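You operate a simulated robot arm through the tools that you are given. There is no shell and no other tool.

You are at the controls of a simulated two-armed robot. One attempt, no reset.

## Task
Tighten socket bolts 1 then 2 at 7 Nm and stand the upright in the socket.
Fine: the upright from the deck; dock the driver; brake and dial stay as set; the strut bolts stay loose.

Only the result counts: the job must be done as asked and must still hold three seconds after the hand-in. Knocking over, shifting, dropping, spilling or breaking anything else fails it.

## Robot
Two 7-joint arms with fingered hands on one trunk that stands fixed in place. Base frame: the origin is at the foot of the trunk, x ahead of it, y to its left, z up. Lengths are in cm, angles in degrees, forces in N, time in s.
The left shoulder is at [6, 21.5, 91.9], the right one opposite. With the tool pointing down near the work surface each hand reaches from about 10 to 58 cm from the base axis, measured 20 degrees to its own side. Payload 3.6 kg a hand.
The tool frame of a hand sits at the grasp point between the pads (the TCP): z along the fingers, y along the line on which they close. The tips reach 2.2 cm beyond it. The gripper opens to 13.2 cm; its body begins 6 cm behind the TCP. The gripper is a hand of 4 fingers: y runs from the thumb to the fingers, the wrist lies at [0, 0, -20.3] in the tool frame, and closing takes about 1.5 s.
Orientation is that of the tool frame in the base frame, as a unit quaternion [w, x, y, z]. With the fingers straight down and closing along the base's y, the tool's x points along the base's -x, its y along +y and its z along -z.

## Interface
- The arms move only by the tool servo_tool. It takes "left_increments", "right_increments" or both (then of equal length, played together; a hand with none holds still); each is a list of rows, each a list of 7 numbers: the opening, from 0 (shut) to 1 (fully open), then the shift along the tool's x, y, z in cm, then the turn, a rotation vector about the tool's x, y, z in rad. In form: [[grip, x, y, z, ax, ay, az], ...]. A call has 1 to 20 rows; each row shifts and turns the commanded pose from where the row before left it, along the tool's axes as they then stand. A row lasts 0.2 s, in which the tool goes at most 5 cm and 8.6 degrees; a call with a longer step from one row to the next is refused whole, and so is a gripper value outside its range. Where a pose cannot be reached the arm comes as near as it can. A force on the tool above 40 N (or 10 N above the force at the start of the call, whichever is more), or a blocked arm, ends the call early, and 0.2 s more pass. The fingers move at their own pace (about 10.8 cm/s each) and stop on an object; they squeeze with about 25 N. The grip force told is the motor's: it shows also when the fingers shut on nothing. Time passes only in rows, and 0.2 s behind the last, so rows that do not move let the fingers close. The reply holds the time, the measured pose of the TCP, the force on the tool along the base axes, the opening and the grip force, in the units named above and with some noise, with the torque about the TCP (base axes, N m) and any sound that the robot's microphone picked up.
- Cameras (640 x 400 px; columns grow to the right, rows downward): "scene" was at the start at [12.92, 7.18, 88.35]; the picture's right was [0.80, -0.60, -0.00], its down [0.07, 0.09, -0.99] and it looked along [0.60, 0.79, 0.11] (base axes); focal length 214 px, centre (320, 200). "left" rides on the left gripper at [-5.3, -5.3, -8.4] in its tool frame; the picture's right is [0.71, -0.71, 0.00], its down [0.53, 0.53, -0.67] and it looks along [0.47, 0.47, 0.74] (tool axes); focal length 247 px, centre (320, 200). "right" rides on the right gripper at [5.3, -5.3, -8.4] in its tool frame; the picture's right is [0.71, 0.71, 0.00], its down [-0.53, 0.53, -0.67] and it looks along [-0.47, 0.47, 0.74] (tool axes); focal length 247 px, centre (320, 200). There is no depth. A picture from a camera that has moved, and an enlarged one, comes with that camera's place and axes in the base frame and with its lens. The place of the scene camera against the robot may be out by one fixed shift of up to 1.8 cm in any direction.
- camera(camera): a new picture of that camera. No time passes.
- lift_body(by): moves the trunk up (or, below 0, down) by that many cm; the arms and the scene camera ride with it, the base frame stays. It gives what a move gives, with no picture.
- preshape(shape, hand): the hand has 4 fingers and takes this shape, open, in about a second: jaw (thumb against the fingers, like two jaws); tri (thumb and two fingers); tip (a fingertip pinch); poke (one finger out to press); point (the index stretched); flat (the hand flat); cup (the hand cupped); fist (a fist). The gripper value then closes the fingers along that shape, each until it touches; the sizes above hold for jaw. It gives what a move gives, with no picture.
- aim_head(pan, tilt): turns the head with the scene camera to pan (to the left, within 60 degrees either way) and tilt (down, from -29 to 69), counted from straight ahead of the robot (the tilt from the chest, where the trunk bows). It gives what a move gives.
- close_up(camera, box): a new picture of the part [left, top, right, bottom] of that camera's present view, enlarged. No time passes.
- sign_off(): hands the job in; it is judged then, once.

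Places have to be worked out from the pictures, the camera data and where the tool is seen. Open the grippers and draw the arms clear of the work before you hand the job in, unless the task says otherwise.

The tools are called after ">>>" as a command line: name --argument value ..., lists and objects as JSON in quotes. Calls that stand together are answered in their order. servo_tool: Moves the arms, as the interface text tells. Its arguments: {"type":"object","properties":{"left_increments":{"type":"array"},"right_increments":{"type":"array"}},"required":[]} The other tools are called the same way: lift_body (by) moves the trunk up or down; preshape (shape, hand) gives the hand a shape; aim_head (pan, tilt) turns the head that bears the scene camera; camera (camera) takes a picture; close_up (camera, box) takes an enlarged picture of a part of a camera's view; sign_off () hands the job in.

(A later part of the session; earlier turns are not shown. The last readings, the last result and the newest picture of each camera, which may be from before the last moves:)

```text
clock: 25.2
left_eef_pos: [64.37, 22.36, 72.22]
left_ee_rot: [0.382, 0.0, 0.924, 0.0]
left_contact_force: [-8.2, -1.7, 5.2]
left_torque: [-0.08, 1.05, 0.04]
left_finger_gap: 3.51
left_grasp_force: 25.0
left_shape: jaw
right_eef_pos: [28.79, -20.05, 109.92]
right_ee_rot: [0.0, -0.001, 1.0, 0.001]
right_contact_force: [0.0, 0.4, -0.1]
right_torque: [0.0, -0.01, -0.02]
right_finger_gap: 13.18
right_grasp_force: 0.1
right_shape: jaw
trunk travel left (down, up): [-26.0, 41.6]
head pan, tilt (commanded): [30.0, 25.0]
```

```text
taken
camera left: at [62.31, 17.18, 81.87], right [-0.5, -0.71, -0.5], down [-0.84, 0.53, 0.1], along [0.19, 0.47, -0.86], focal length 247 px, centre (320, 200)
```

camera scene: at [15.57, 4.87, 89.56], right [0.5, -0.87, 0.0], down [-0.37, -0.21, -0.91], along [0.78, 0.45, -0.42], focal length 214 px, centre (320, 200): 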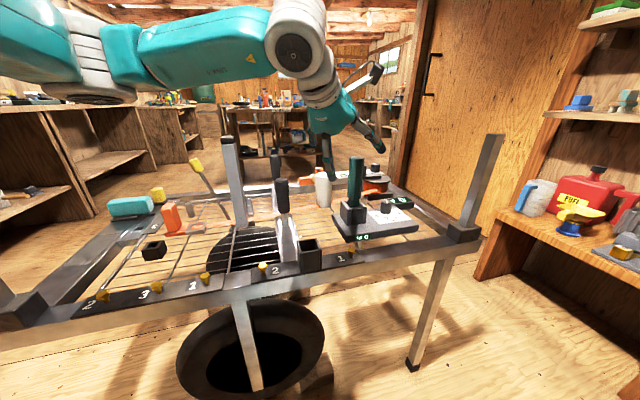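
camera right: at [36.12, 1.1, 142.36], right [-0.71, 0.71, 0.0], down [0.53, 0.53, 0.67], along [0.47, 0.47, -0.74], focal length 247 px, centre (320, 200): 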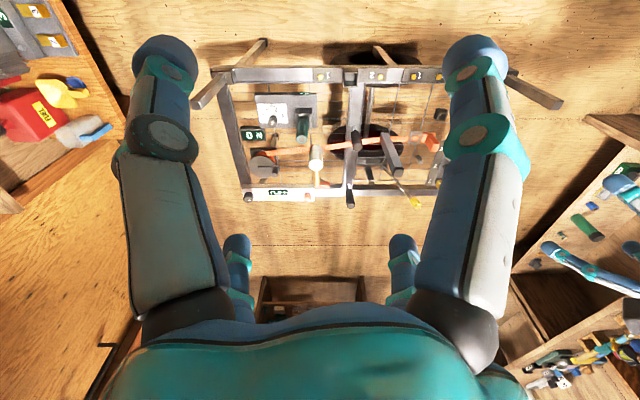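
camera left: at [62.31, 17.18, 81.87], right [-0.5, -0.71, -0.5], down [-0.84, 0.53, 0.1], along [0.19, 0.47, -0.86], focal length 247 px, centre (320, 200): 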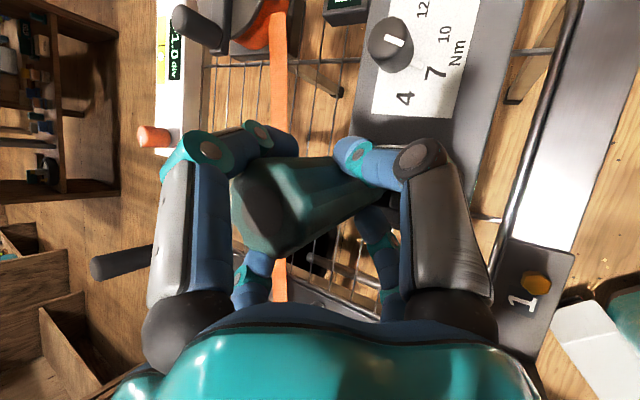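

The grip holds on a 3.5 cm handle at 25 N. I lift straight up a little first to see that the driver leaves the holster freely.

>>> servo_tool --left_increments '[[0, -0.5, 0, -0.5, 0, 0, 0], [0, -0.7, 0, -0.7, 0, 0, 0], [0, -0.7, 0, -0.7, 0, 0, 0], [0, -0.7, 0, -0.7, 0, 0, 0], [0, -0.7, 0, -0.7, 0, 0, 0]]'

>>> camera --camera "left"

>>> close_up --camera "scene" --box '[270, 80, 450, 260]'

```text
clock: 26.4
left_eef_pos: [64.46, 22.39, 76.78]
left_ee_rot: [0.381, -0.001, 0.924, 0.0]
left_contact_force: [-10.6, 0.9, -8.3]
left_torque: [0.06, 1.43, 0.04]
left_finger_gap: 3.47
left_grasp_force: 25.4
left_shape: jaw
right_eef_pos: [28.7, -20.09, 109.97]
right_ee_rot: [-0.001, 0.001, 1.0, 0.0]
right_contact_force: [0.5, -0.6, -0.5]
right_torque: [0.04, 0.0, 0.01]
right_finger_gap: 13.17
right_grasp_force: 0.1
right_shape: jaw
trunk travel left (down, up): [-26.0, 41.6]
head pan, tilt (commanded): [30.0, 25.0]
```

```text
taken
camera left: at [62.46, 17.16, 86.39], right [-0.5, -0.71, -0.5], down [-0.84, 0.53, 0.1], along [0.19, 0.47, -0.86], focal length 247 px, centre (320, 200)
```

left: 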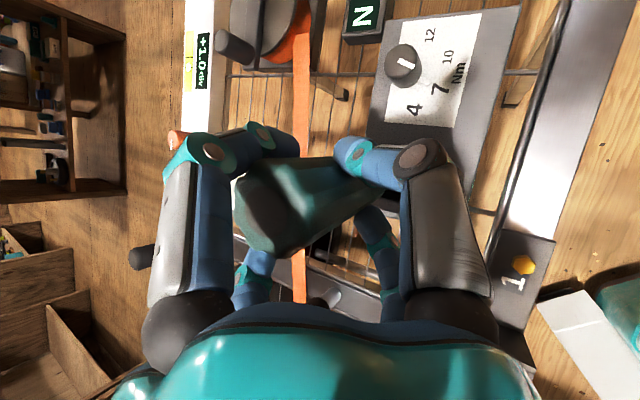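

```text
2.22 times, centred on (360, 170) of scene
camera zoom: at [15.58, 4.89, 89.56], right [0.5, -0.87, 0.0], down [-0.37, -0.21, -0.91], along [0.78, 0.45, -0.42], focal length 477 px, centre (231, 267)
```

zoom: 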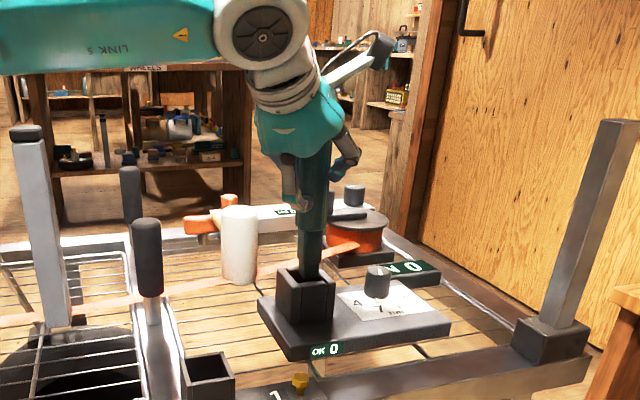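

The driver rises with the hand, and the load is about 8 N. I keep lifting to clear the holster and check for a free hang.

>>> servo_tool --left_increments '[[0, -0.7, 0, -0.7, 0, 0, 0], [0, -0.7, 0, -0.7, 0, 0, 0], [0, -0.7, 0, -0.7, 0, 0, 0], [0, -0.7, 0, -0.7, 0, 0, 0]]'

>>> close_up --camera "scene" --box '[270, 80, 450, 260]'

>>> camera --camera "left"

```text
clock: 27.4
left_eef_pos: [64.57, 22.27, 80.82]
left_ee_rot: [0.383, -0.001, 0.924, 0.0]
left_contact_force: [-0.4, -1.0, -3.2]
left_torque: [-0.02, 0.07, 0.05]
left_finger_gap: 3.16
left_grasp_force: 24.9
left_shape: jaw
right_eef_pos: [28.84, -20.2, 109.9]
right_ee_rot: [-0.001, -0.001, 1.0, -0.001]
right_contact_force: [0.9, -0.4, -0.8]
right_torque: [0.02, 0.04, -0.01]
right_finger_gap: 13.2
right_grasp_force: 0.1
right_shape: jaw
trunk travel left (down, up): [-26.0, 41.6]
head pan, tilt (commanded): [30.0, 25.0]
```

```text
2.22 times, centred on (360, 170) of scene
camera zoom: at [15.6, 4.87, 89.56], right [0.5, -0.87, 0.0], down [-0.37, -0.21, -0.91], along [0.78, 0.45, -0.42], focal length 477 px, centre (231, 267)
```

zoom: 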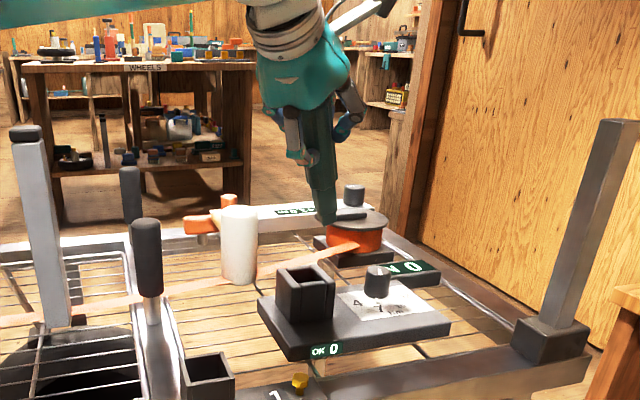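

```text
taken
camera left: at [62.39, 17.04, 90.56], right [-0.5, -0.71, -0.5], down [-0.84, 0.53, 0.1], along [0.19, 0.47, -0.86], focal length 247 px, centre (320, 200)
```

left: 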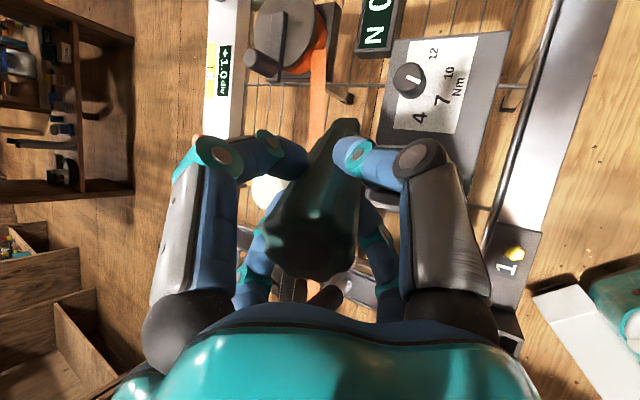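

The driver came free but pivoted in the grip: its tip swung outward and it now lies about 11° off the tool axis. I enlarge the views to measure its tilt.

>>> close_up --camera "left" --box '[200, 90, 440, 300]'

>>> close_up --camera "scene" --box '[310, 80, 430, 200]'

```text
1.90 times, centred on (320, 195) of left
camera zoom: at [62.39, 17.04, 90.56], right [-0.5, -0.71, -0.5], down [-0.84, 0.53, 0.1], along [0.19, 0.47, -0.86], focal length 470 px, centre (320, 210)
```

zoom: 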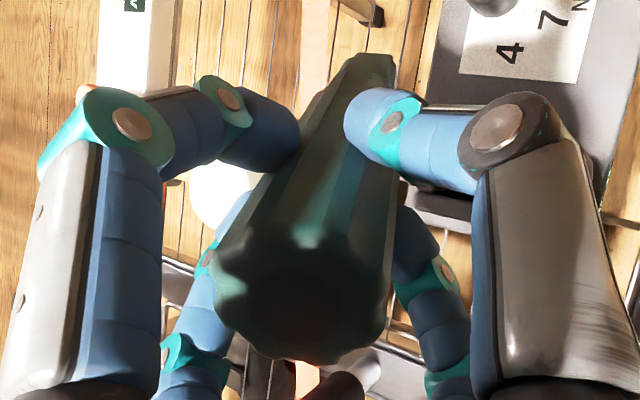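

```text
3.33 times, centred on (370, 140) of scene
camera zoom: at [15.6, 4.87, 89.56], right [0.5, -0.87, 0.0], down [-0.37, -0.21, -0.91], along [0.78, 0.45, -0.42], focal length 715 px, centre (153, 400)
```

zoom: 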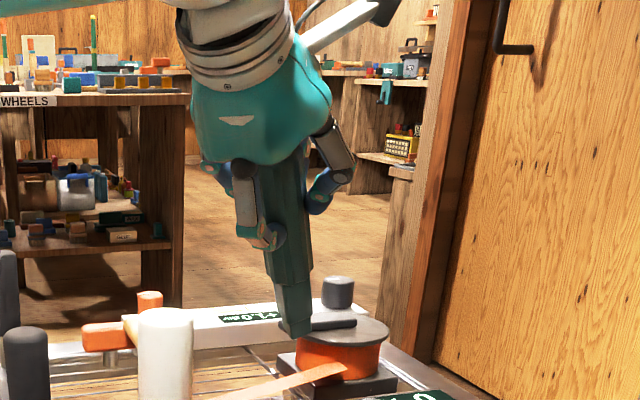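

The driver's butt sits about 2.8 cm behind the grasp point and its tip about 13.7 cm ahead, 13° off the tool axis. I raise it a little and rotate the tool by 32° to bring the driver upright, which also tests the reach at the dock.

>>> servo_tool --left_increments '[[0, -1.4, 0, -1.4, 0, 0, 0], [0, -1.4, 0, -1.4, 0, 0, 0], [0, 0, 0, 0, 0, 0.14, 0], [0, 0, 0, 0, 0, 0.14, 0], [0, 0, 0, 0, 0, 0.14, 0], [0, 0, 0, 0, 0, 0.14, 0]]'

>>> camera --camera "left"

>>> close_up --camera "scene" --box '[270, 40, 450, 220]'

```text
clock: 28.8
left_eef_pos: [64.45, 22.25, 84.65]
left_ee_rot: [0.112, 0.001, 0.994, 0.0]
left_contact_force: [0.3, -0.7, -3.2]
left_torque: [0.01, -0.01, -0.04]
left_finger_gap: 3.19
left_grasp_force: 25.5
left_shape: jaw
right_eef_pos: [28.81, -20.1, 109.76]
right_ee_rot: [-0.001, 0.0, 1.0, 0.001]
right_contact_force: [-1.1, -0.4, 0.5]
right_torque: [-0.03, -0.03, -0.03]
right_finger_gap: 13.19
right_grasp_force: 0.0
right_shape: jaw
trunk travel left (down, up): [-26.0, 41.6]
head pan, tilt (commanded): [30.0, 25.0]
```

```text
taken
camera left: at [67.91, 17.01, 94.06], right [-0.69, -0.71, -0.16], down [-0.66, 0.53, 0.54], along [-0.3, 0.47, -0.83], focal length 247 px, centre (320, 200)
```

left: 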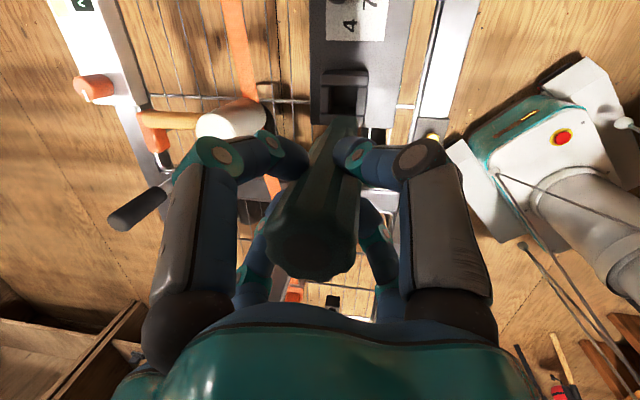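

```text
2.22 times, centred on (360, 130) of scene
camera zoom: at [15.61, 4.86, 89.56], right [0.5, -0.87, 0.0], down [-0.37, -0.21, -0.91], along [0.78, 0.45, -0.42], focal length 477 px, centre (231, 356)
```

zoom: 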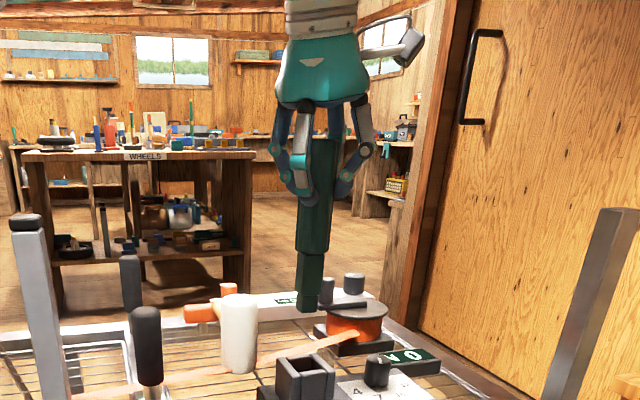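

The driver is upright and the near-vertical tool reaches the dock position. Next I carry it above bolt 1, keeping the tip about 10 cm above the rail.

>>> servo_tool --left_increments '[[0, 2.9, -1.16, -0.66, 0, 0, 0], [0, 2.9, -1.16, -0.66, 0, 0, 0], [0, 2.9, -1.16, -0.66, 0, 0, 0], [0, 2.9, -1.16, -0.66, 0, 0, 0]]'

>>> camera --camera "left"

>>> camera --camera "scene"

>>> close_up --camera "left" --box '[240, 40, 440, 300]'

```text
clock: 29.8
left_eef_pos: [52.17, 17.82, 84.63]
left_ee_rot: [0.112, 0.0, 0.994, 0.0]
left_contact_force: [0.2, -0.4, -2.5]
left_torque: [0.01, 0.03, -0.04]
left_finger_gap: 3.15
left_grasp_force: 25.5
left_shape: jaw
right_eef_pos: [28.77, -20.12, 109.96]
right_ee_rot: [-0.001, 0.001, 1.0, 0.0]
right_contact_force: [0.3, 0.2, 0.1]
right_torque: [0.02, -0.01, -0.01]
right_finger_gap: 13.19
right_grasp_force: 0.1
right_shape: jaw
trunk travel left (down, up): [-26.0, 41.6]
head pan, tilt (commanded): [30.0, 25.0]
```

```text
taken
camera left: at [55.63, 12.56, 94.0], right [-0.69, -0.71, -0.16], down [-0.66, 0.53, 0.53], along [-0.3, 0.47, -0.83], focal length 247 px, centre (320, 200)
```

left: 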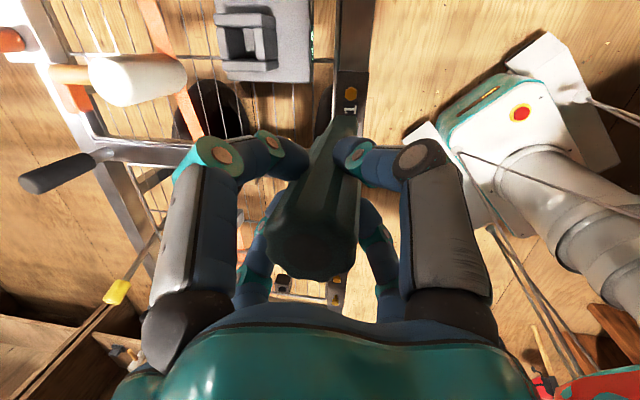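

```text
taken
camera scene: at [15.58, 4.87, 89.57], right [0.5, -0.87, 0.0], down [-0.37, -0.21, -0.91], along [0.78, 0.45, -0.42], focal length 214 px, centre (320, 200)
```

scene: 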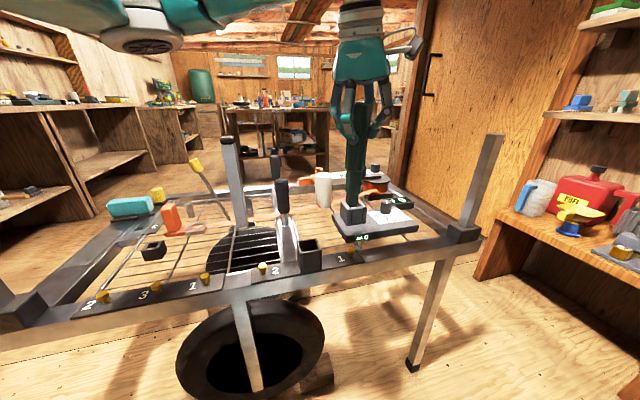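

```text
1.54 times, centred on (340, 170) of left
camera zoom: at [55.63, 12.56, 94.0], right [-0.69, -0.71, -0.16], down [-0.66, 0.53, 0.53], along [-0.3, 0.47, -0.83], focal length 380 px, centre (289, 246)
```

zoom: 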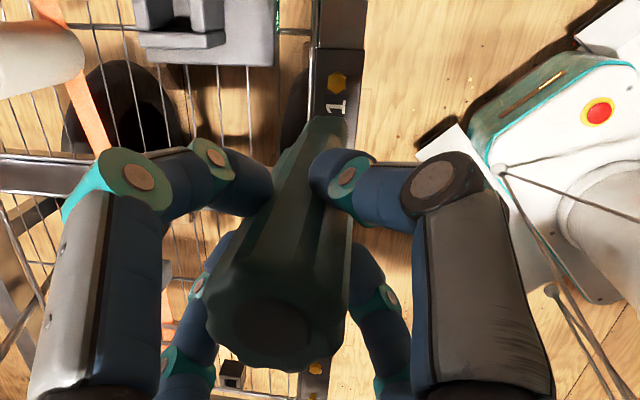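

Bolt 1 shows where predicted in the left view. I lower the driver so that its tip is about 2 cm above bolt 1, and bring the right hand in as a side-view camera.

>>> servo_tool --left_increments '[[0, 0.447, -0.05, 2.46, 0, 0, 0], [0, 0.447, -0.05, 2.46, 0, 0, 0], [0, 0.447, -0.05, 2.46, 0, 0, 0], [0, 0.447, -0.05, 2.46, 0, 0, 0]]'

>>> servo_tool --right_increments '[[1, -0.78, 1.88, 3.75, 0, 0, 0], [1, -0.78, 1.88, 3.75, 0, 0, 0], [1, -0.78, 1.88, 3.75, 0, 0, 0], [1, -0.78, 1.88, 3.75, 0, 0, 0], [1, -0.78, 1.88, 3.75, 0, 0, 0], [1, -0.78, 1.88, 3.75, 0, 0, 0], [1, -0.78, 1.88, 3.75, 0, 0, 0], [1, -0.78, 1.88, 3.75, 0, 0, 0]]'

>>> camera --camera "left"

>>> camera --camera "right"

>>> camera --camera "scene"

```text
clock: 30.8
left_eef_pos: [53.0, 17.6, 74.69]
left_ee_rot: [0.112, 0.0, 0.994, 0.0]
left_contact_force: [-1.3, -0.4, -2.6]
left_torque: [-0.03, 0.0, 0.04]
left_finger_gap: 3.17
left_grasp_force: 24.6
left_shape: jaw
right_eef_pos: [28.77, -20.13, 109.77]
right_ee_rot: [-0.001, 0.0, 1.0, -0.001]
right_contact_force: [-0.1, -0.1, -1.0]
right_torque: [-0.06, 0.0, 0.0]
right_finger_gap: 13.22
right_grasp_force: 0.0
right_shape: jaw
trunk travel left (down, up): [-26.0, 41.6]
head pan, tilt (commanded): [30.0, 25.0]
```

```text
clock: 32.6
left_eef_pos: [52.98, 17.65, 74.59]
left_ee_rot: [0.112, 0.0, 0.994, 0.0]
left_contact_force: [-0.3, -0.1, -2.6]
left_torque: [-0.01, -0.03, 0.01]
left_finger_gap: 3.15
left_grasp_force: 25.8
left_shape: jaw
right_eef_pos: [35.1, -5.04, 79.79]
right_ee_rot: [-0.002, 0.0, 1.0, 0.0]
right_contact_force: [-0.6, -0.3, -0.1]
right_torque: [0.01, -0.01, 0.01]
right_finger_gap: 13.18
right_grasp_force: 0.0
right_shape: jaw
trunk travel left (down, up): [-26.0, 41.6]
head pan, tilt (commanded): [30.0, 25.0]
```

```text
taken
camera left: at [56.32, 12.39, 84.06], right [-0.69, -0.71, -0.16], down [-0.66, 0.53, 0.54], along [-0.3, 0.47, -0.83], focal length 247 px, centre (320, 200)
```

left: 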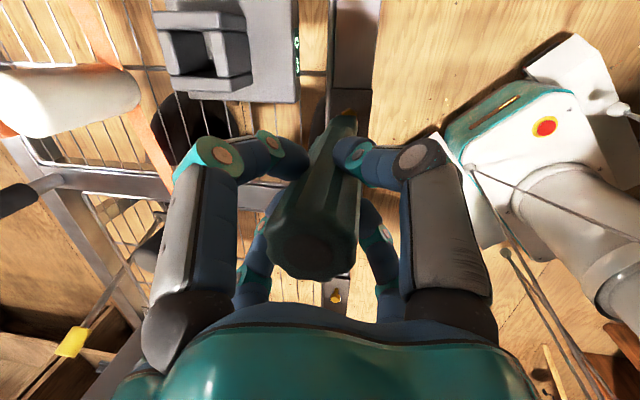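

```text
taken
camera right: at [29.85, -10.38, 88.22], right [-0.71, 0.71, 0.0], down [0.53, 0.53, 0.67], along [0.47, 0.47, -0.74], focal length 247 px, centre (320, 200)
```

right: 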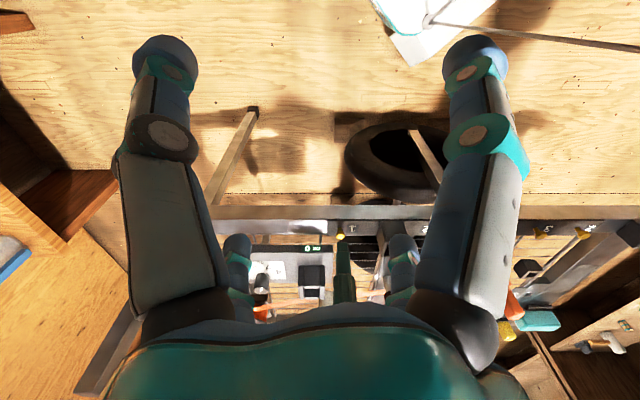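

```text
taken
camera scene: at [15.62, 4.88, 89.56], right [0.5, -0.87, 0.0], down [-0.37, -0.21, -0.91], along [0.78, 0.45, -0.42], focal length 214 px, centre (320, 200)
```

scene: 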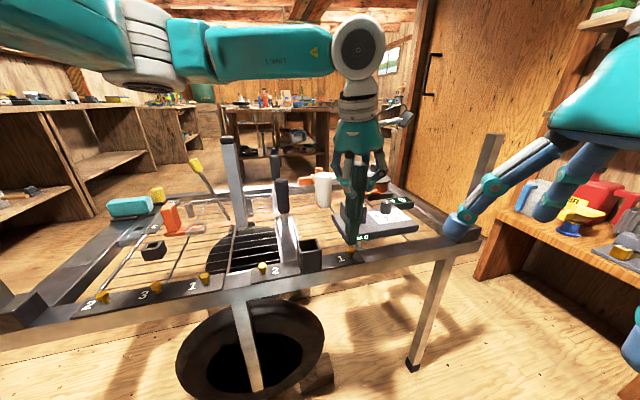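

The tip hovers just above bolt 1. I enlarge all three views to judge the remaining offset.

>>> close_up --camera "scene" --box '[300, 190, 400, 280]'

>>> close_up --camera "right" --box '[290, 200, 400, 300]'

>>> close_up --camera "left" --box '[300, 80, 400, 160]'

```text
4.44 times, centred on (350, 235) of scene
camera zoom: at [15.62, 4.88, 89.56], right [0.5, -0.87, 0.0], down [-0.37, -0.21, -0.91], along [0.78, 0.45, -0.42], focal length 953 px, centre (187, 44)
```

zoom: 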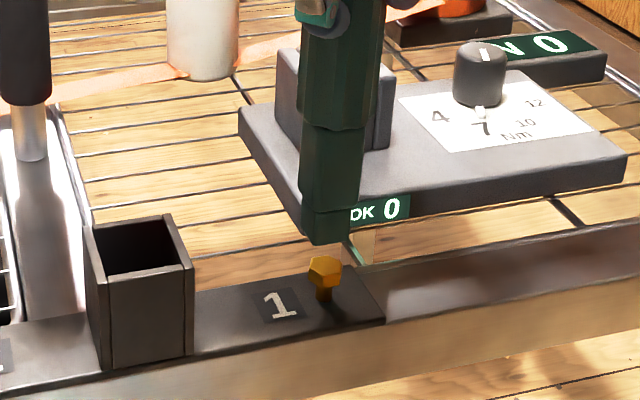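

```text
4.00 times, centred on (345, 250) of right
camera zoom: at [29.85, -10.38, 88.22], right [-0.71, 0.71, 0.0], down [0.53, 0.53, 0.67], along [0.47, 0.47, -0.74], focal length 988 px, centre (220, 0)
```

zoom: 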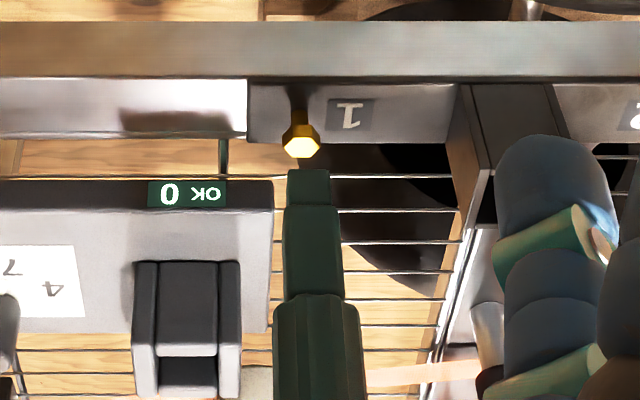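

```text
5.00 times, centred on (350, 120) of left
camera zoom: at [56.32, 12.39, 84.06], right [-0.69, -0.71, -0.16], down [-0.66, 0.53, 0.54], along [-0.3, 0.47, -0.83], focal length 1235 px, centre (170, 600)
```

zoom: 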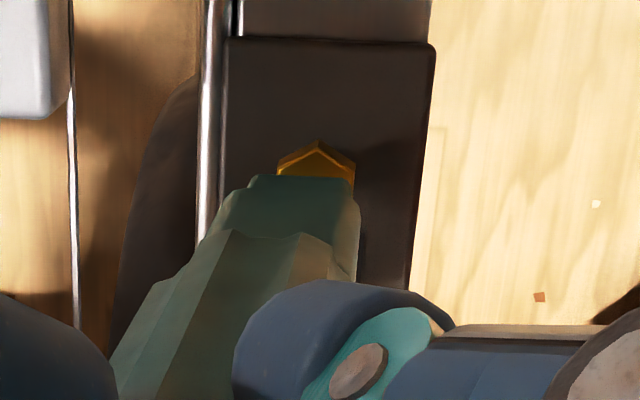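

The views nearly agree; the tip is within a few millimetres of bolt 1. I zoom further to settle the last offset.

>>> close_up --camera "scene" --box '[330, 215, 380, 265]'

>>> close_up --camera "right" --box '[320, 220, 370, 270]'

>>> close_up --camera "left" --box '[325, 95, 375, 135]'

```text
8.00 times, centred on (355, 240) of scene
camera zoom: at [15.62, 4.88, 89.56], right [0.5, -0.87, 0.0], down [-0.37, -0.21, -0.91], along [0.78, 0.45, -0.42], focal length 1716 px, centre (40, -120)
```

zoom: 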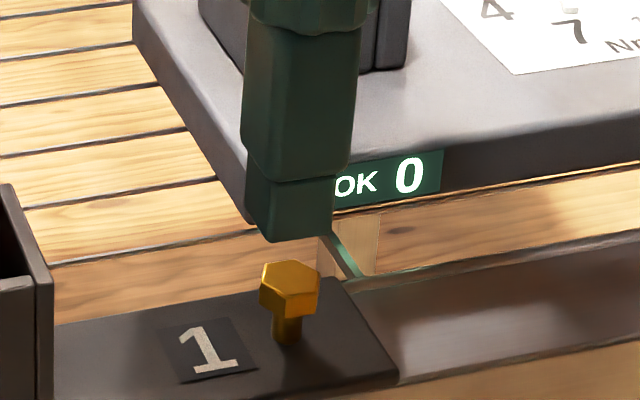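

```text
8.00 times, centred on (345, 245) of right
camera zoom: at [29.85, -10.38, 88.22], right [-0.71, 0.71, 0.0], down [0.53, 0.53, 0.67], along [0.47, 0.47, -0.74], focal length 1976 px, centre (120, -160)
```

zoom: 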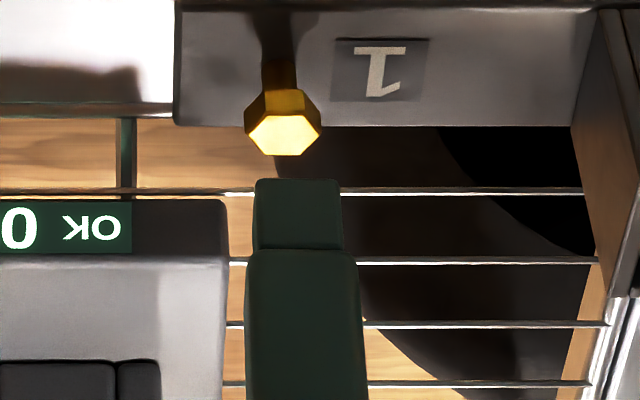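

```text
10.00 times, centred on (350, 115) of left
camera zoom: at [56.32, 12.39, 84.06], right [-0.69, -0.71, -0.16], down [-0.66, 0.53, 0.54], along [-0.3, 0.47, -0.83], focal length 2470 px, centre (20, 1050)
```

zoom: 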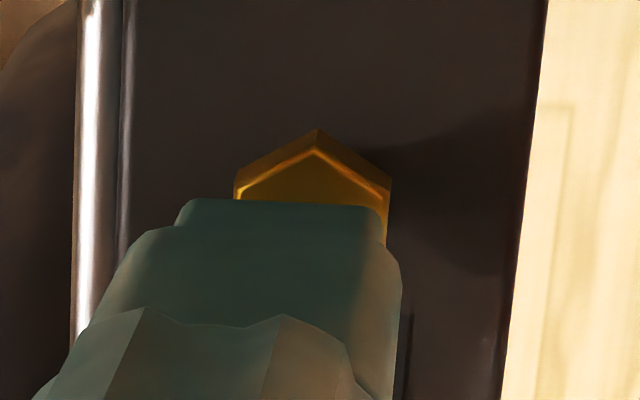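

The tip is about 1.5 cm above the bolt head and off by ~2 mm toward +y. I correct that and lower 1.2 cm.

>>> servo_tool --left_increments '[[0, 0, -0.2, 0, 0, 0, 0], [0, 0.09, 0, 0.39, 0, 0, 0], [0, 0.09, 0, 0.39, 0, 0, 0], [0, 0.09, 0, 0.39, 0, 0, 0]]'

>>> close_up --camera "scene" --box '[330, 215, 380, 265]'

>>> close_up --camera "right" --box '[320, 220, 370, 270]'

>>> close_up --camera "left" --box '[325, 95, 375, 135]'

```text
clock: 33.6
left_eef_pos: [53.02, 17.22, 73.66]
left_ee_rot: [0.112, 0.0, 0.994, 0.0]
left_contact_force: [-0.4, 0.1, -2.9]
left_torque: [0.0, 0.0, -0.01]
left_finger_gap: 3.19
left_grasp_force: 25.0
left_shape: jaw
right_eef_pos: [35.05, -4.95, 79.78]
right_ee_rot: [-0.001, 0.0, 1.0, 0.0]
right_contact_force: [0.9, 0.8, 0.1]
right_torque: [0.02, 0.02, 0.0]
right_finger_gap: 13.17
right_grasp_force: 0.1
right_shape: jaw
trunk travel left (down, up): [-26.0, 41.6]
head pan, tilt (commanded): [30.0, 25.0]
```

```text
8.00 times, centred on (355, 240) of scene
camera zoom: at [15.61, 4.87, 89.56], right [0.5, -0.87, 0.0], down [-0.37, -0.21, -0.91], along [0.78, 0.45, -0.42], focal length 1716 px, centre (40, -120)
```

zoom: 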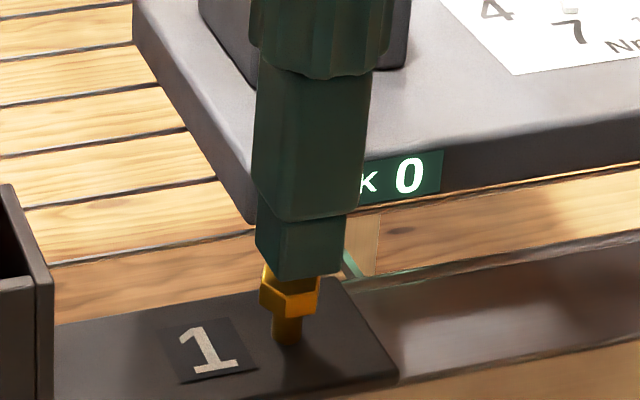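

```text
8.00 times, centred on (345, 245) of right
camera zoom: at [29.83, -10.41, 88.27], right [-0.71, 0.71, 0.0], down [0.53, 0.53, 0.67], along [0.47, 0.47, -0.74], focal length 1976 px, centre (120, -160)
```

zoom: 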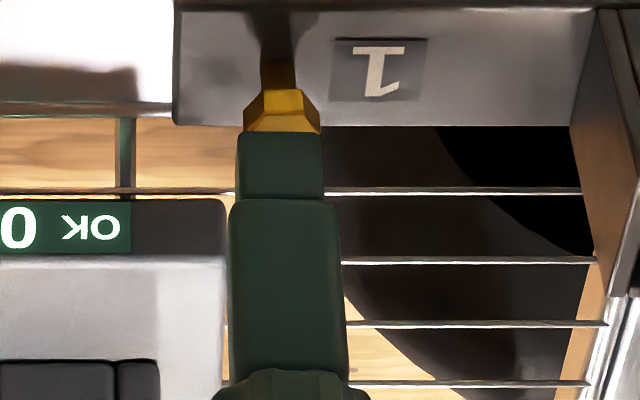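

```text
10.00 times, centred on (350, 115) of left
camera zoom: at [56.42, 12.06, 82.85], right [-0.69, -0.71, -0.16], down [-0.66, 0.53, 0.53], along [-0.3, 0.47, -0.83], focal length 2470 px, centre (20, 1050)
```

zoom: 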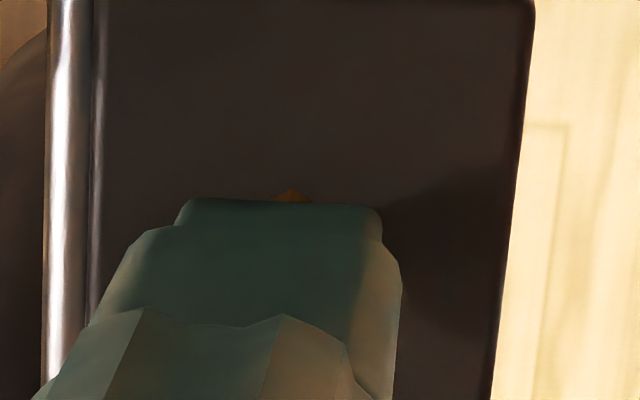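

The tip now sits just over the bolt head, slightly overshot toward −v. I nudge it back 1 mm and lower gently to seat the nose on the head.

>>> servo_tool --left_increments '[[0, 0.068, 0.1, 0, 0, 0, 0], [0, 0.056, 0, 0.244, 0, 0, 0], [0, 0.056, 0, 0.244, 0, 0, 0], [0, 0.056, 0, 0.244, 0, 0, 0], [0, 0, 0, 0, 0, 0, 0]]'

>>> close_up --camera "scene" --box '[330, 215, 380, 265]'

>>> close_up --camera "right" --box '[320, 220, 370, 270]'

```text
clock: 34.8
left_eef_pos: [52.86, 17.5, 72.73]
left_ee_rot: [0.112, 0.0, 0.994, 0.0]
left_contact_force: [-0.7, 0.2, -0.3]
left_torque: [0.0, -0.03, 0.01]
left_finger_gap: 3.19
left_grasp_force: 25.2
left_shape: jaw
right_eef_pos: [35.03, -5.01, 79.84]
right_ee_rot: [-0.001, 0.0, 1.0, -0.001]
right_contact_force: [0.4, -1.0, -0.8]
right_torque: [-0.01, 0.01, 0.02]
right_finger_gap: 13.19
right_grasp_force: 0.2
right_shape: jaw
trunk travel left (down, up): [-26.0, 41.6]
head pan, tilt (commanded): [30.0, 25.0]
```

```text
8.00 times, centred on (355, 240) of scene
camera zoom: at [15.58, 4.87, 89.57], right [0.5, -0.87, 0.0], down [-0.37, -0.21, -0.91], along [0.78, 0.45, -0.42], focal length 1716 px, centre (40, -120)
```

zoom: 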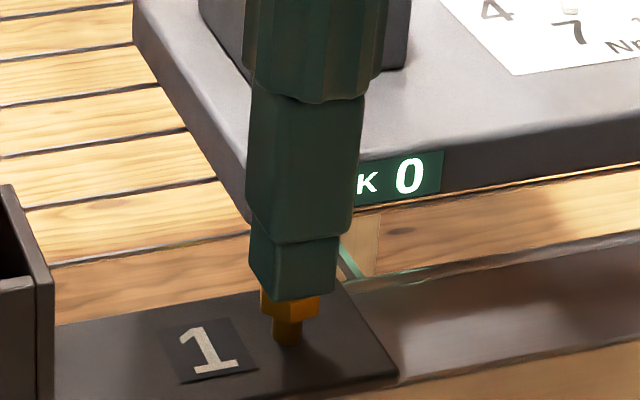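

```text
8.00 times, centred on (345, 245) of right
camera zoom: at [29.82, -10.41, 88.28], right [-0.71, 0.71, 0.0], down [0.53, 0.53, 0.67], along [0.47, 0.47, -0.74], focal length 1976 px, centre (120, -160)
```

zoom: 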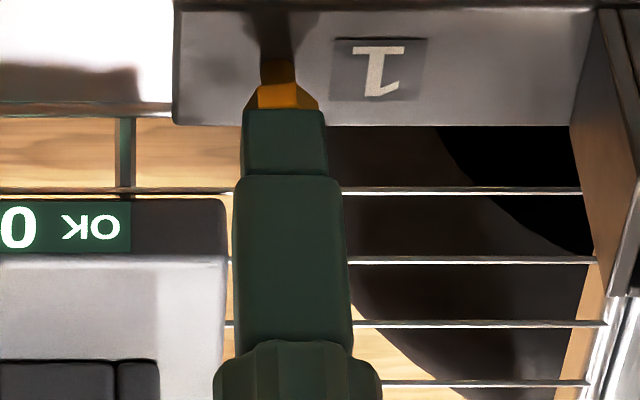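

The nose is centred and starts to cover the bolt head, with the bolt now taking a little load. I press down in small steps, watching force and sound.

>>> servo_tool --left_increments '[[0, 0.045, 0, 0.195, 0, 0, 0], [0, 0.045, 0, 0.195, 0, 0, 0], [0, 0.045, 0, 0.195, 0, 0, 0]]'

>>> close_up --camera "scene" --box '[330, 215, 380, 265]'

>>> close_up --camera "right" --box '[320, 220, 370, 270]'

```text
clock: 35.6
left_eef_pos: [52.88, 17.33, 72.21]
left_ee_rot: [0.111, 0.0, 0.994, 0.0]
left_contact_force: [0.0, -0.6, -3.1]
left_torque: [0.01, -0.01, 0.0]
left_finger_gap: 3.19
left_grasp_force: 24.8
left_shape: jaw
right_eef_pos: [35.02, -5.01, 79.94]
right_ee_rot: [-0.001, -0.001, 1.0, 0.0]
right_contact_force: [0.1, -0.2, 0.3]
right_torque: [0.0, 0.0, -0.03]
right_finger_gap: 13.2
right_grasp_force: 0.1
right_shape: jaw
trunk travel left (down, up): [-26.0, 41.6]
head pan, tilt (commanded): [30.0, 25.0]
```

```text
8.00 times, centred on (355, 240) of scene
camera zoom: at [15.61, 4.87, 89.56], right [0.5, -0.87, 0.0], down [-0.37, -0.21, -0.91], along [0.78, 0.45, -0.42], focal length 1716 px, centre (40, -120)
```

zoom: 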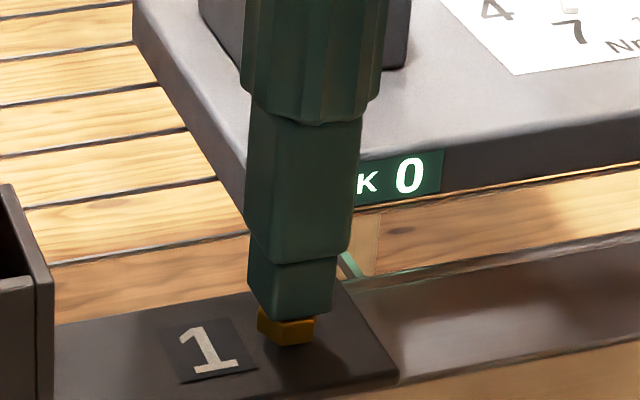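

```text
8.00 times, centred on (345, 245) of right
camera zoom: at [29.83, -10.41, 88.27], right [-0.71, 0.71, 0.0], down [0.53, 0.53, 0.67], along [0.47, 0.47, -0.74], focal length 1976 px, centre (120, -160)
```

zoom: 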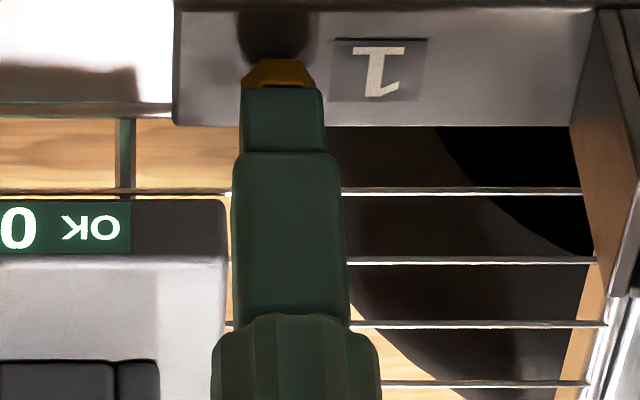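

The bolt head has gone down onto the plate with the driver on it; the counter still reads 0. I press further, gently, to see whether the driver runs or clicks.

>>> servo_tool --left_increments '[[0, 0.045, 0, 0.195, 0, 0, 0], [0, 0.045, 0, 0.195, 0, 0, 0], [0, 0, 0, 0, 0, 0, 0], [0, 0, 0, 0, 0, 0, 0], [0, 0, 0, 0, 0, 0, 0]]'

>>> close_up --camera "scene" --box '[330, 215, 380, 265]'

>>> close_up --camera "right" --box '[320, 220, 370, 270]'

```text
clock: 36.8
left_eef_pos: [52.92, 17.31, 71.73]
left_ee_rot: [0.113, -0.001, 0.994, 0.0]
left_contact_force: [0.1, 0.5, -0.2]
left_torque: [0.0, 0.0, 0.01]
left_finger_gap: 3.2
left_grasp_force: 25.4
left_shape: jaw
right_eef_pos: [35.03, -5.1, 79.82]
right_ee_rot: [-0.001, -0.001, 1.0, 0.0]
right_contact_force: [0.2, 0.7, -0.3]
right_torque: [-0.02, 0.01, -0.01]
right_finger_gap: 13.16
right_grasp_force: 0.1
right_shape: jaw
trunk travel left (down, up): [-26.0, 41.6]
head pan, tilt (commanded): [30.0, 25.0]
```

```text
8.00 times, centred on (355, 240) of scene
camera zoom: at [15.59, 4.87, 89.57], right [0.5, -0.87, 0.0], down [-0.37, -0.21, -0.91], along [0.78, 0.45, -0.42], focal length 1716 px, centre (40, -120)
```

zoom: 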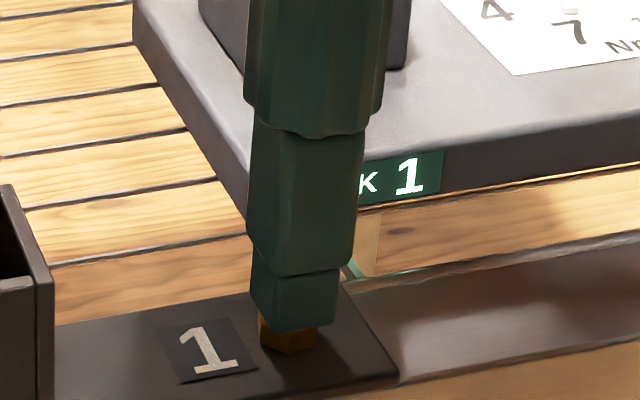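

```text
8.00 times, centred on (345, 245) of right
camera zoom: at [29.82, -10.41, 88.28], right [-0.71, 0.71, 0.0], down [0.53, 0.53, 0.67], along [0.47, 0.47, -0.74], focal length 1976 px, centre (120, -160)
```

zoom: 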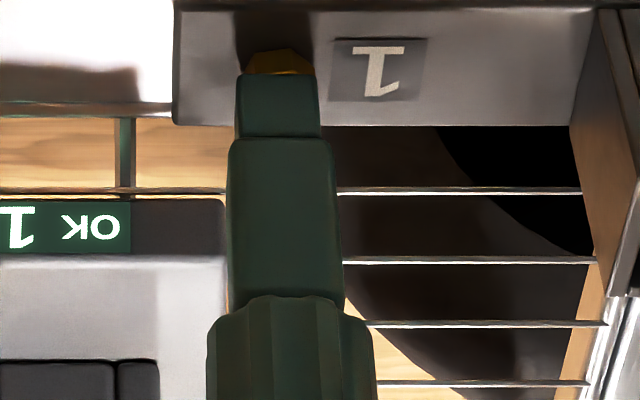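

The counter now reads "OK 1", so bolt 1 is tightened by pressing. I raise the driver clear of the socket and carry it over to bolt 2.

>>> servo_tool --left_increments '[[0, -0.334, 0, -1.46, 0, 0, 0], [0, -0.612, 0, -2.68, 0, 0, 0], [0, -0.612, 0, -2.68, 0, 0, 0], [0, -0.612, 0, -2.68, 0, 0, 0], [0, -0.334, 0, -1.46, 0, 0, 0], [0, 2.62, 2.69, -0.6, 0, 0, 0], [0, 2.62, 2.69, -0.6, 0, 0, 0], [0, 2.62, 2.69, -0.6, 0, 0, 0], [0, 2.62, 2.69, -0.6, 0, 0, 0], [0, 2.62, 2.69, -0.6, 0, 0, 0]]'

>>> camera --camera "left"

>>> camera --camera "right"

>>> camera --camera "scene"

```text
clock: 39.0
left_eef_pos: [39.45, 30.99, 82.98]
left_ee_rot: [0.112, -0.001, 0.994, 0.001]
left_contact_force: [0.9, 0.7, -4.7]
left_torque: [-0.02, 0.0, -0.03]
left_finger_gap: 3.18
left_grasp_force: 25.6
left_shape: jaw
right_eef_pos: [35.0, -4.91, 79.82]
right_ee_rot: [0.0, -0.001, 1.0, 0.0]
right_contact_force: [0.7, -0.3, 0.6]
right_torque: [0.0, -0.01, -0.04]
right_finger_gap: 13.19
right_grasp_force: 0.1
right_shape: jaw
trunk travel left (down, up): [-26.0, 41.6]
head pan, tilt (commanded): [30.0, 25.0]
```

```text
taken
camera left: at [42.72, 25.71, 92.42], right [-0.69, -0.71, -0.16], down [-0.66, 0.53, 0.53], along [-0.29, 0.47, -0.83], focal length 247 px, centre (320, 200)
```

left: 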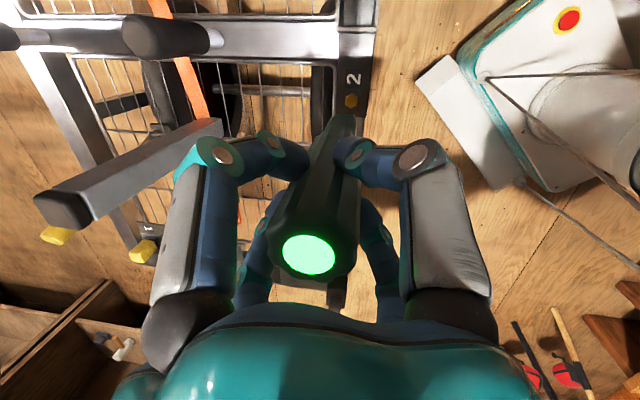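

```text
taken
camera right: at [29.78, -10.4, 88.3], right [-0.71, 0.71, 0.0], down [0.53, 0.53, 0.67], along [0.47, 0.47, -0.74], focal length 247 px, centre (320, 200)
```

right: 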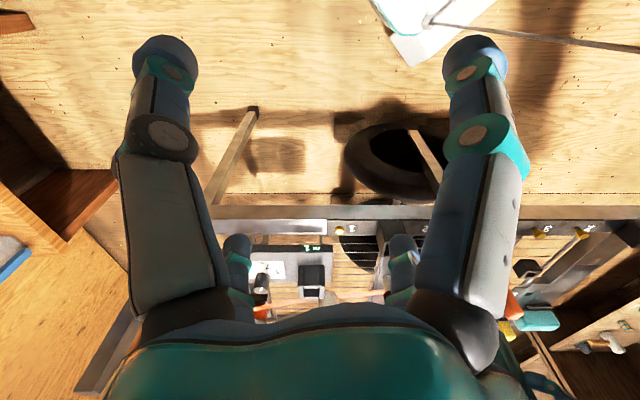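

```text
taken
camera scene: at [15.55, 4.88, 89.58], right [0.5, -0.87, 0.0], down [-0.37, -0.21, -0.91], along [0.78, 0.45, -0.42], focal length 214 px, centre (320, 200)
```

scene: 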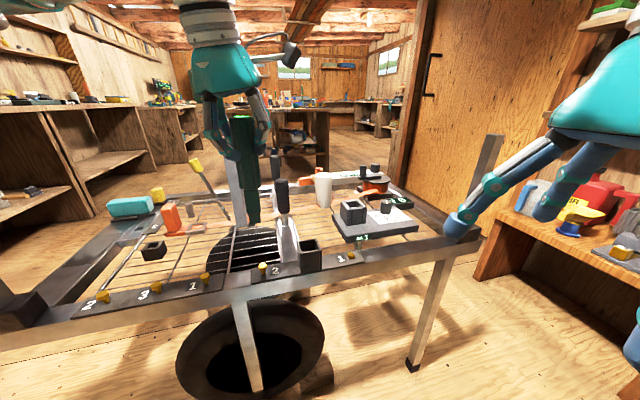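

The driver's butt light is green and it hangs above bolt 2. I turn the right hand so its camera sees bolt 2 from the side.

>>> servo_tool --right_increments '[[1, 0, 0, 0, 0, 0, -0.144], [1, 0, 0, 0, 0, 0, -0.144], [1, 0, 0, 0, 0, 0, -0.144], [1, 0, 0, 0, 0, 0, -0.144]]'

>>> servo_tool --left_increments '[[0, 0.5, 0, 2.19, 0, 0, 0], [0, 0.5, 0, 2.19, 0, 0, 0], [0, 0.5, 0, 2.19, 0, 0, 0], [0, 0.423, 0, 1.853, 0, 0, 0]]'

>>> camera --camera "right"

>>> close_up --camera "left" --box '[300, 70, 400, 150]'

>>> close_up --camera "scene" --box '[230, 220, 310, 290]'

```text
clock: 40.0
left_eef_pos: [39.38, 30.85, 82.97]
left_ee_rot: [0.112, -0.001, 0.994, 0.0]
left_contact_force: [-0.6, -0.5, -2.6]
left_torque: [0.01, -0.04, -0.01]
left_finger_gap: 3.18
left_grasp_force: 25.6
left_shape: jaw
right_eef_pos: [34.97, -4.98, 79.91]
right_ee_rot: [0.0, -0.286, 0.958, 0.001]
right_contact_force: [-0.3, 0.0, 0.1]
right_torque: [-0.03, -0.04, -0.03]
right_finger_gap: 13.2
right_grasp_force: 0.1
right_shape: jaw
trunk travel left (down, up): [-26.0, 41.6]
head pan, tilt (commanded): [30.0, 25.0]
```

```text
clock: 41.0
left_eef_pos: [39.39, 30.79, 74.3]
left_ee_rot: [0.111, 0.0, 0.994, 0.0]
left_contact_force: [-0.5, -0.2, -2.6]
left_torque: [0.01, 0.01, 0.03]
left_finger_gap: 3.17
left_grasp_force: 25.4
left_shape: jaw
right_eef_pos: [34.99, -5.08, 79.89]
right_ee_rot: [-0.002, -0.284, 0.959, 0.0]
right_contact_force: [0.9, 0.0, 0.0]
right_torque: [0.03, 0.01, -0.05]
right_finger_gap: 13.19
right_grasp_force: 0.1
right_shape: jaw
trunk travel left (down, up): [-26.0, 41.6]
head pan, tilt (commanded): [30.0, 25.0]
```

```text
taken
camera right: at [33.51, -12.48, 88.32], right [-0.98, 0.21, 0.0], down [0.16, 0.73, 0.67], along [0.14, 0.65, -0.74], focal length 247 px, centre (320, 200)
```

right: 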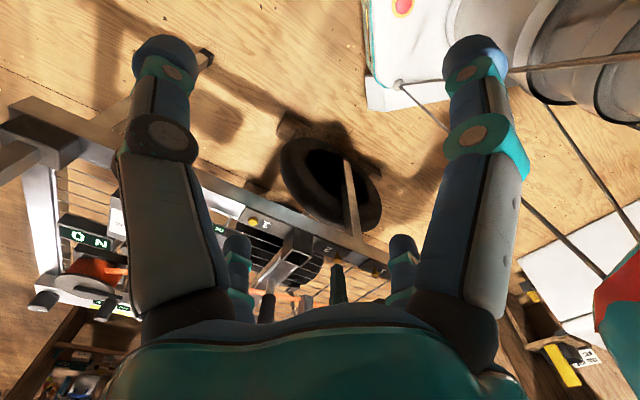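

```text
5.00 times, centred on (350, 110) of left
camera zoom: at [42.84, 25.62, 83.64], right [-0.69, -0.71, -0.16], down [-0.66, 0.53, 0.53], along [-0.3, 0.47, -0.83], focal length 1235 px, centre (170, 650)
```

zoom: 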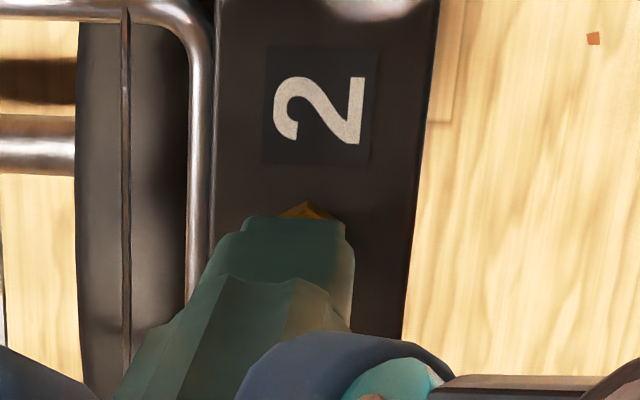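

```text
5.71 times, centred on (270, 255) of scene
camera zoom: at [15.59, 4.88, 89.56], right [0.5, -0.87, 0.0], down [-0.37, -0.21, -0.91], along [0.78, 0.45, -0.42], focal length 1226 px, centre (606, -114)
```

zoom: 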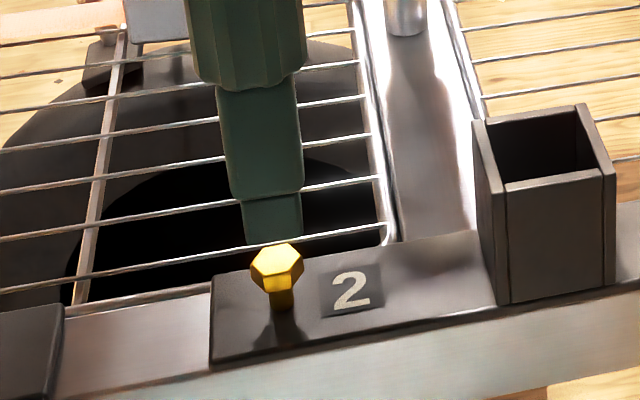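

Tip is about 1.2 cm above bolt 2 and close to aligned. I zoom the right camera for the cross-check.

>>> close_up --camera "right" --box '[300, 230, 400, 310]'

>>> close_up --camera "left" --box '[325, 90, 375, 130]'

>>> close_up --camera "scene" --box '[240, 235, 290, 285]'

```text
5.00 times, centred on (350, 270) of right
camera zoom: at [33.51, -12.48, 88.32], right [-0.98, 0.21, 0.0], down [0.16, 0.73, 0.67], along [0.14, 0.65, -0.74], focal length 1235 px, centre (170, -150)
```

zoom: 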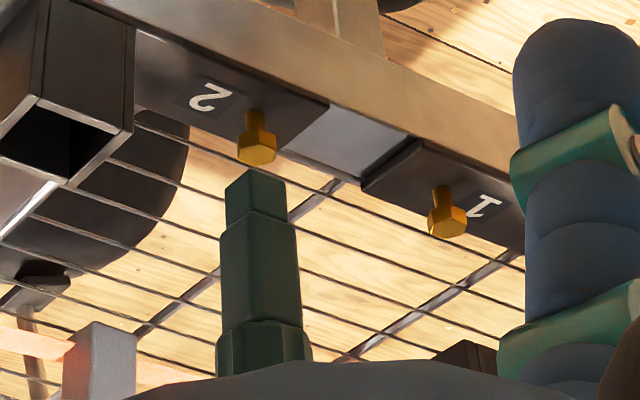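

```text
10.00 times, centred on (350, 110) of left
camera zoom: at [42.84, 25.62, 83.64], right [-0.69, -0.71, -0.16], down [-0.66, 0.53, 0.53], along [-0.3, 0.47, -0.83], focal length 2470 px, centre (20, 1100)
```

zoom: 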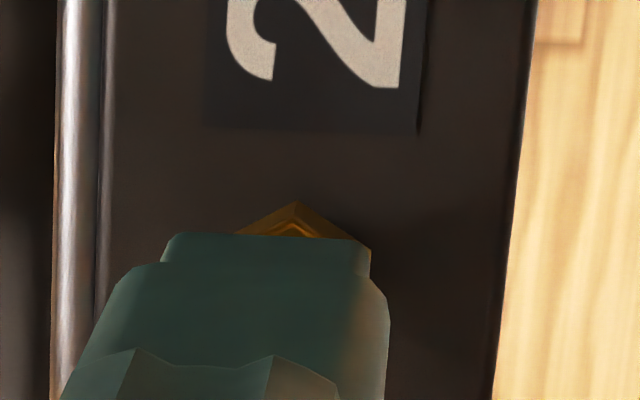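

```text
8.00 times, centred on (265, 260) of scene
camera zoom: at [15.59, 4.88, 89.56], right [0.5, -0.87, 0.0], down [-0.37, -0.21, -0.91], along [0.78, 0.45, -0.42], focal length 1716 px, centre (760, -280)
```

zoom: 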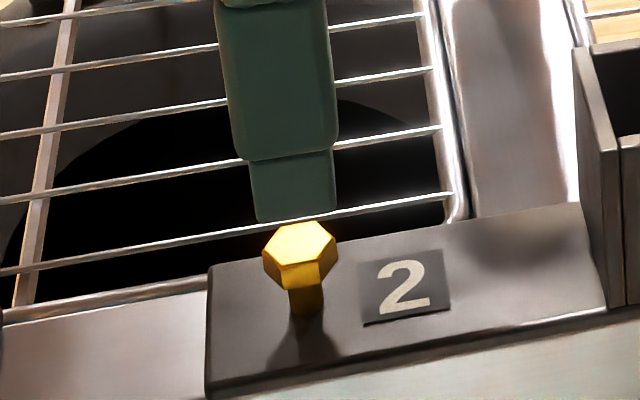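

All three views agree the tip is ~2 mm off in +x. I correct this and lower gently onto bolt 2.

>>> servo_tool --left_increments '[[0, 0.195, -0.03, -0.045, 0, 0, 0], [0, 0.056, 0, 0.244, 0, 0, 0], [0, 0.056, 0, 0.244, 0, 0, 0], [0, 0.056, 0, 0.244, 0, 0, 0], [0, 0.056, 0, 0.244, 0, 0, 0], [0, 0.056, 0, 0.244, 0, 0, 0], [0, 0, 0, 0, 0, 0, 0]]'

>>> close_up --camera "right" --box '[300, 230, 400, 310]'

>>> close_up --camera "scene" --box '[240, 235, 290, 285]'

```text
clock: 42.6
left_eef_pos: [39.27, 30.84, 73.07]
left_ee_rot: [0.111, 0.0, 0.994, 0.0]
left_contact_force: [0.1, 0.5, -3.3]
left_torque: [-0.01, 0.0, -0.01]
left_finger_gap: 3.16
left_grasp_force: 25.3
left_shape: jaw
right_eef_pos: [34.98, -5.05, 79.86]
right_ee_rot: [-0.001, -0.283, 0.959, 0.0]
right_contact_force: [0.3, 0.1, -0.5]
right_torque: [-0.04, 0.04, 0.0]
right_finger_gap: 13.19
right_grasp_force: 0.1
right_shape: jaw
trunk travel left (down, up): [-26.0, 41.6]
head pan, tilt (commanded): [30.0, 25.0]
```

```text
5.00 times, centred on (350, 270) of right
camera zoom: at [33.51, -12.49, 88.32], right [-0.98, 0.21, 0.0], down [0.16, 0.73, 0.67], along [0.14, 0.65, -0.74], focal length 1235 px, centre (170, -150)
```

zoom: 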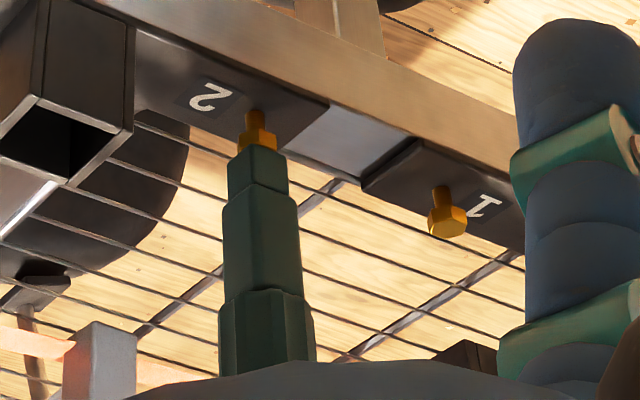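

```text
8.00 times, centred on (265, 260) of scene
camera zoom: at [15.58, 4.88, 89.57], right [0.5, -0.87, 0.0], down [-0.37, -0.21, -0.91], along [0.78, 0.45, -0.42], focal length 1716 px, centre (760, -280)
```

zoom: 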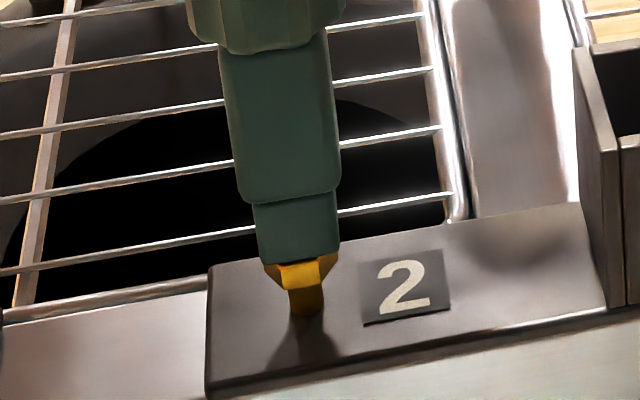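

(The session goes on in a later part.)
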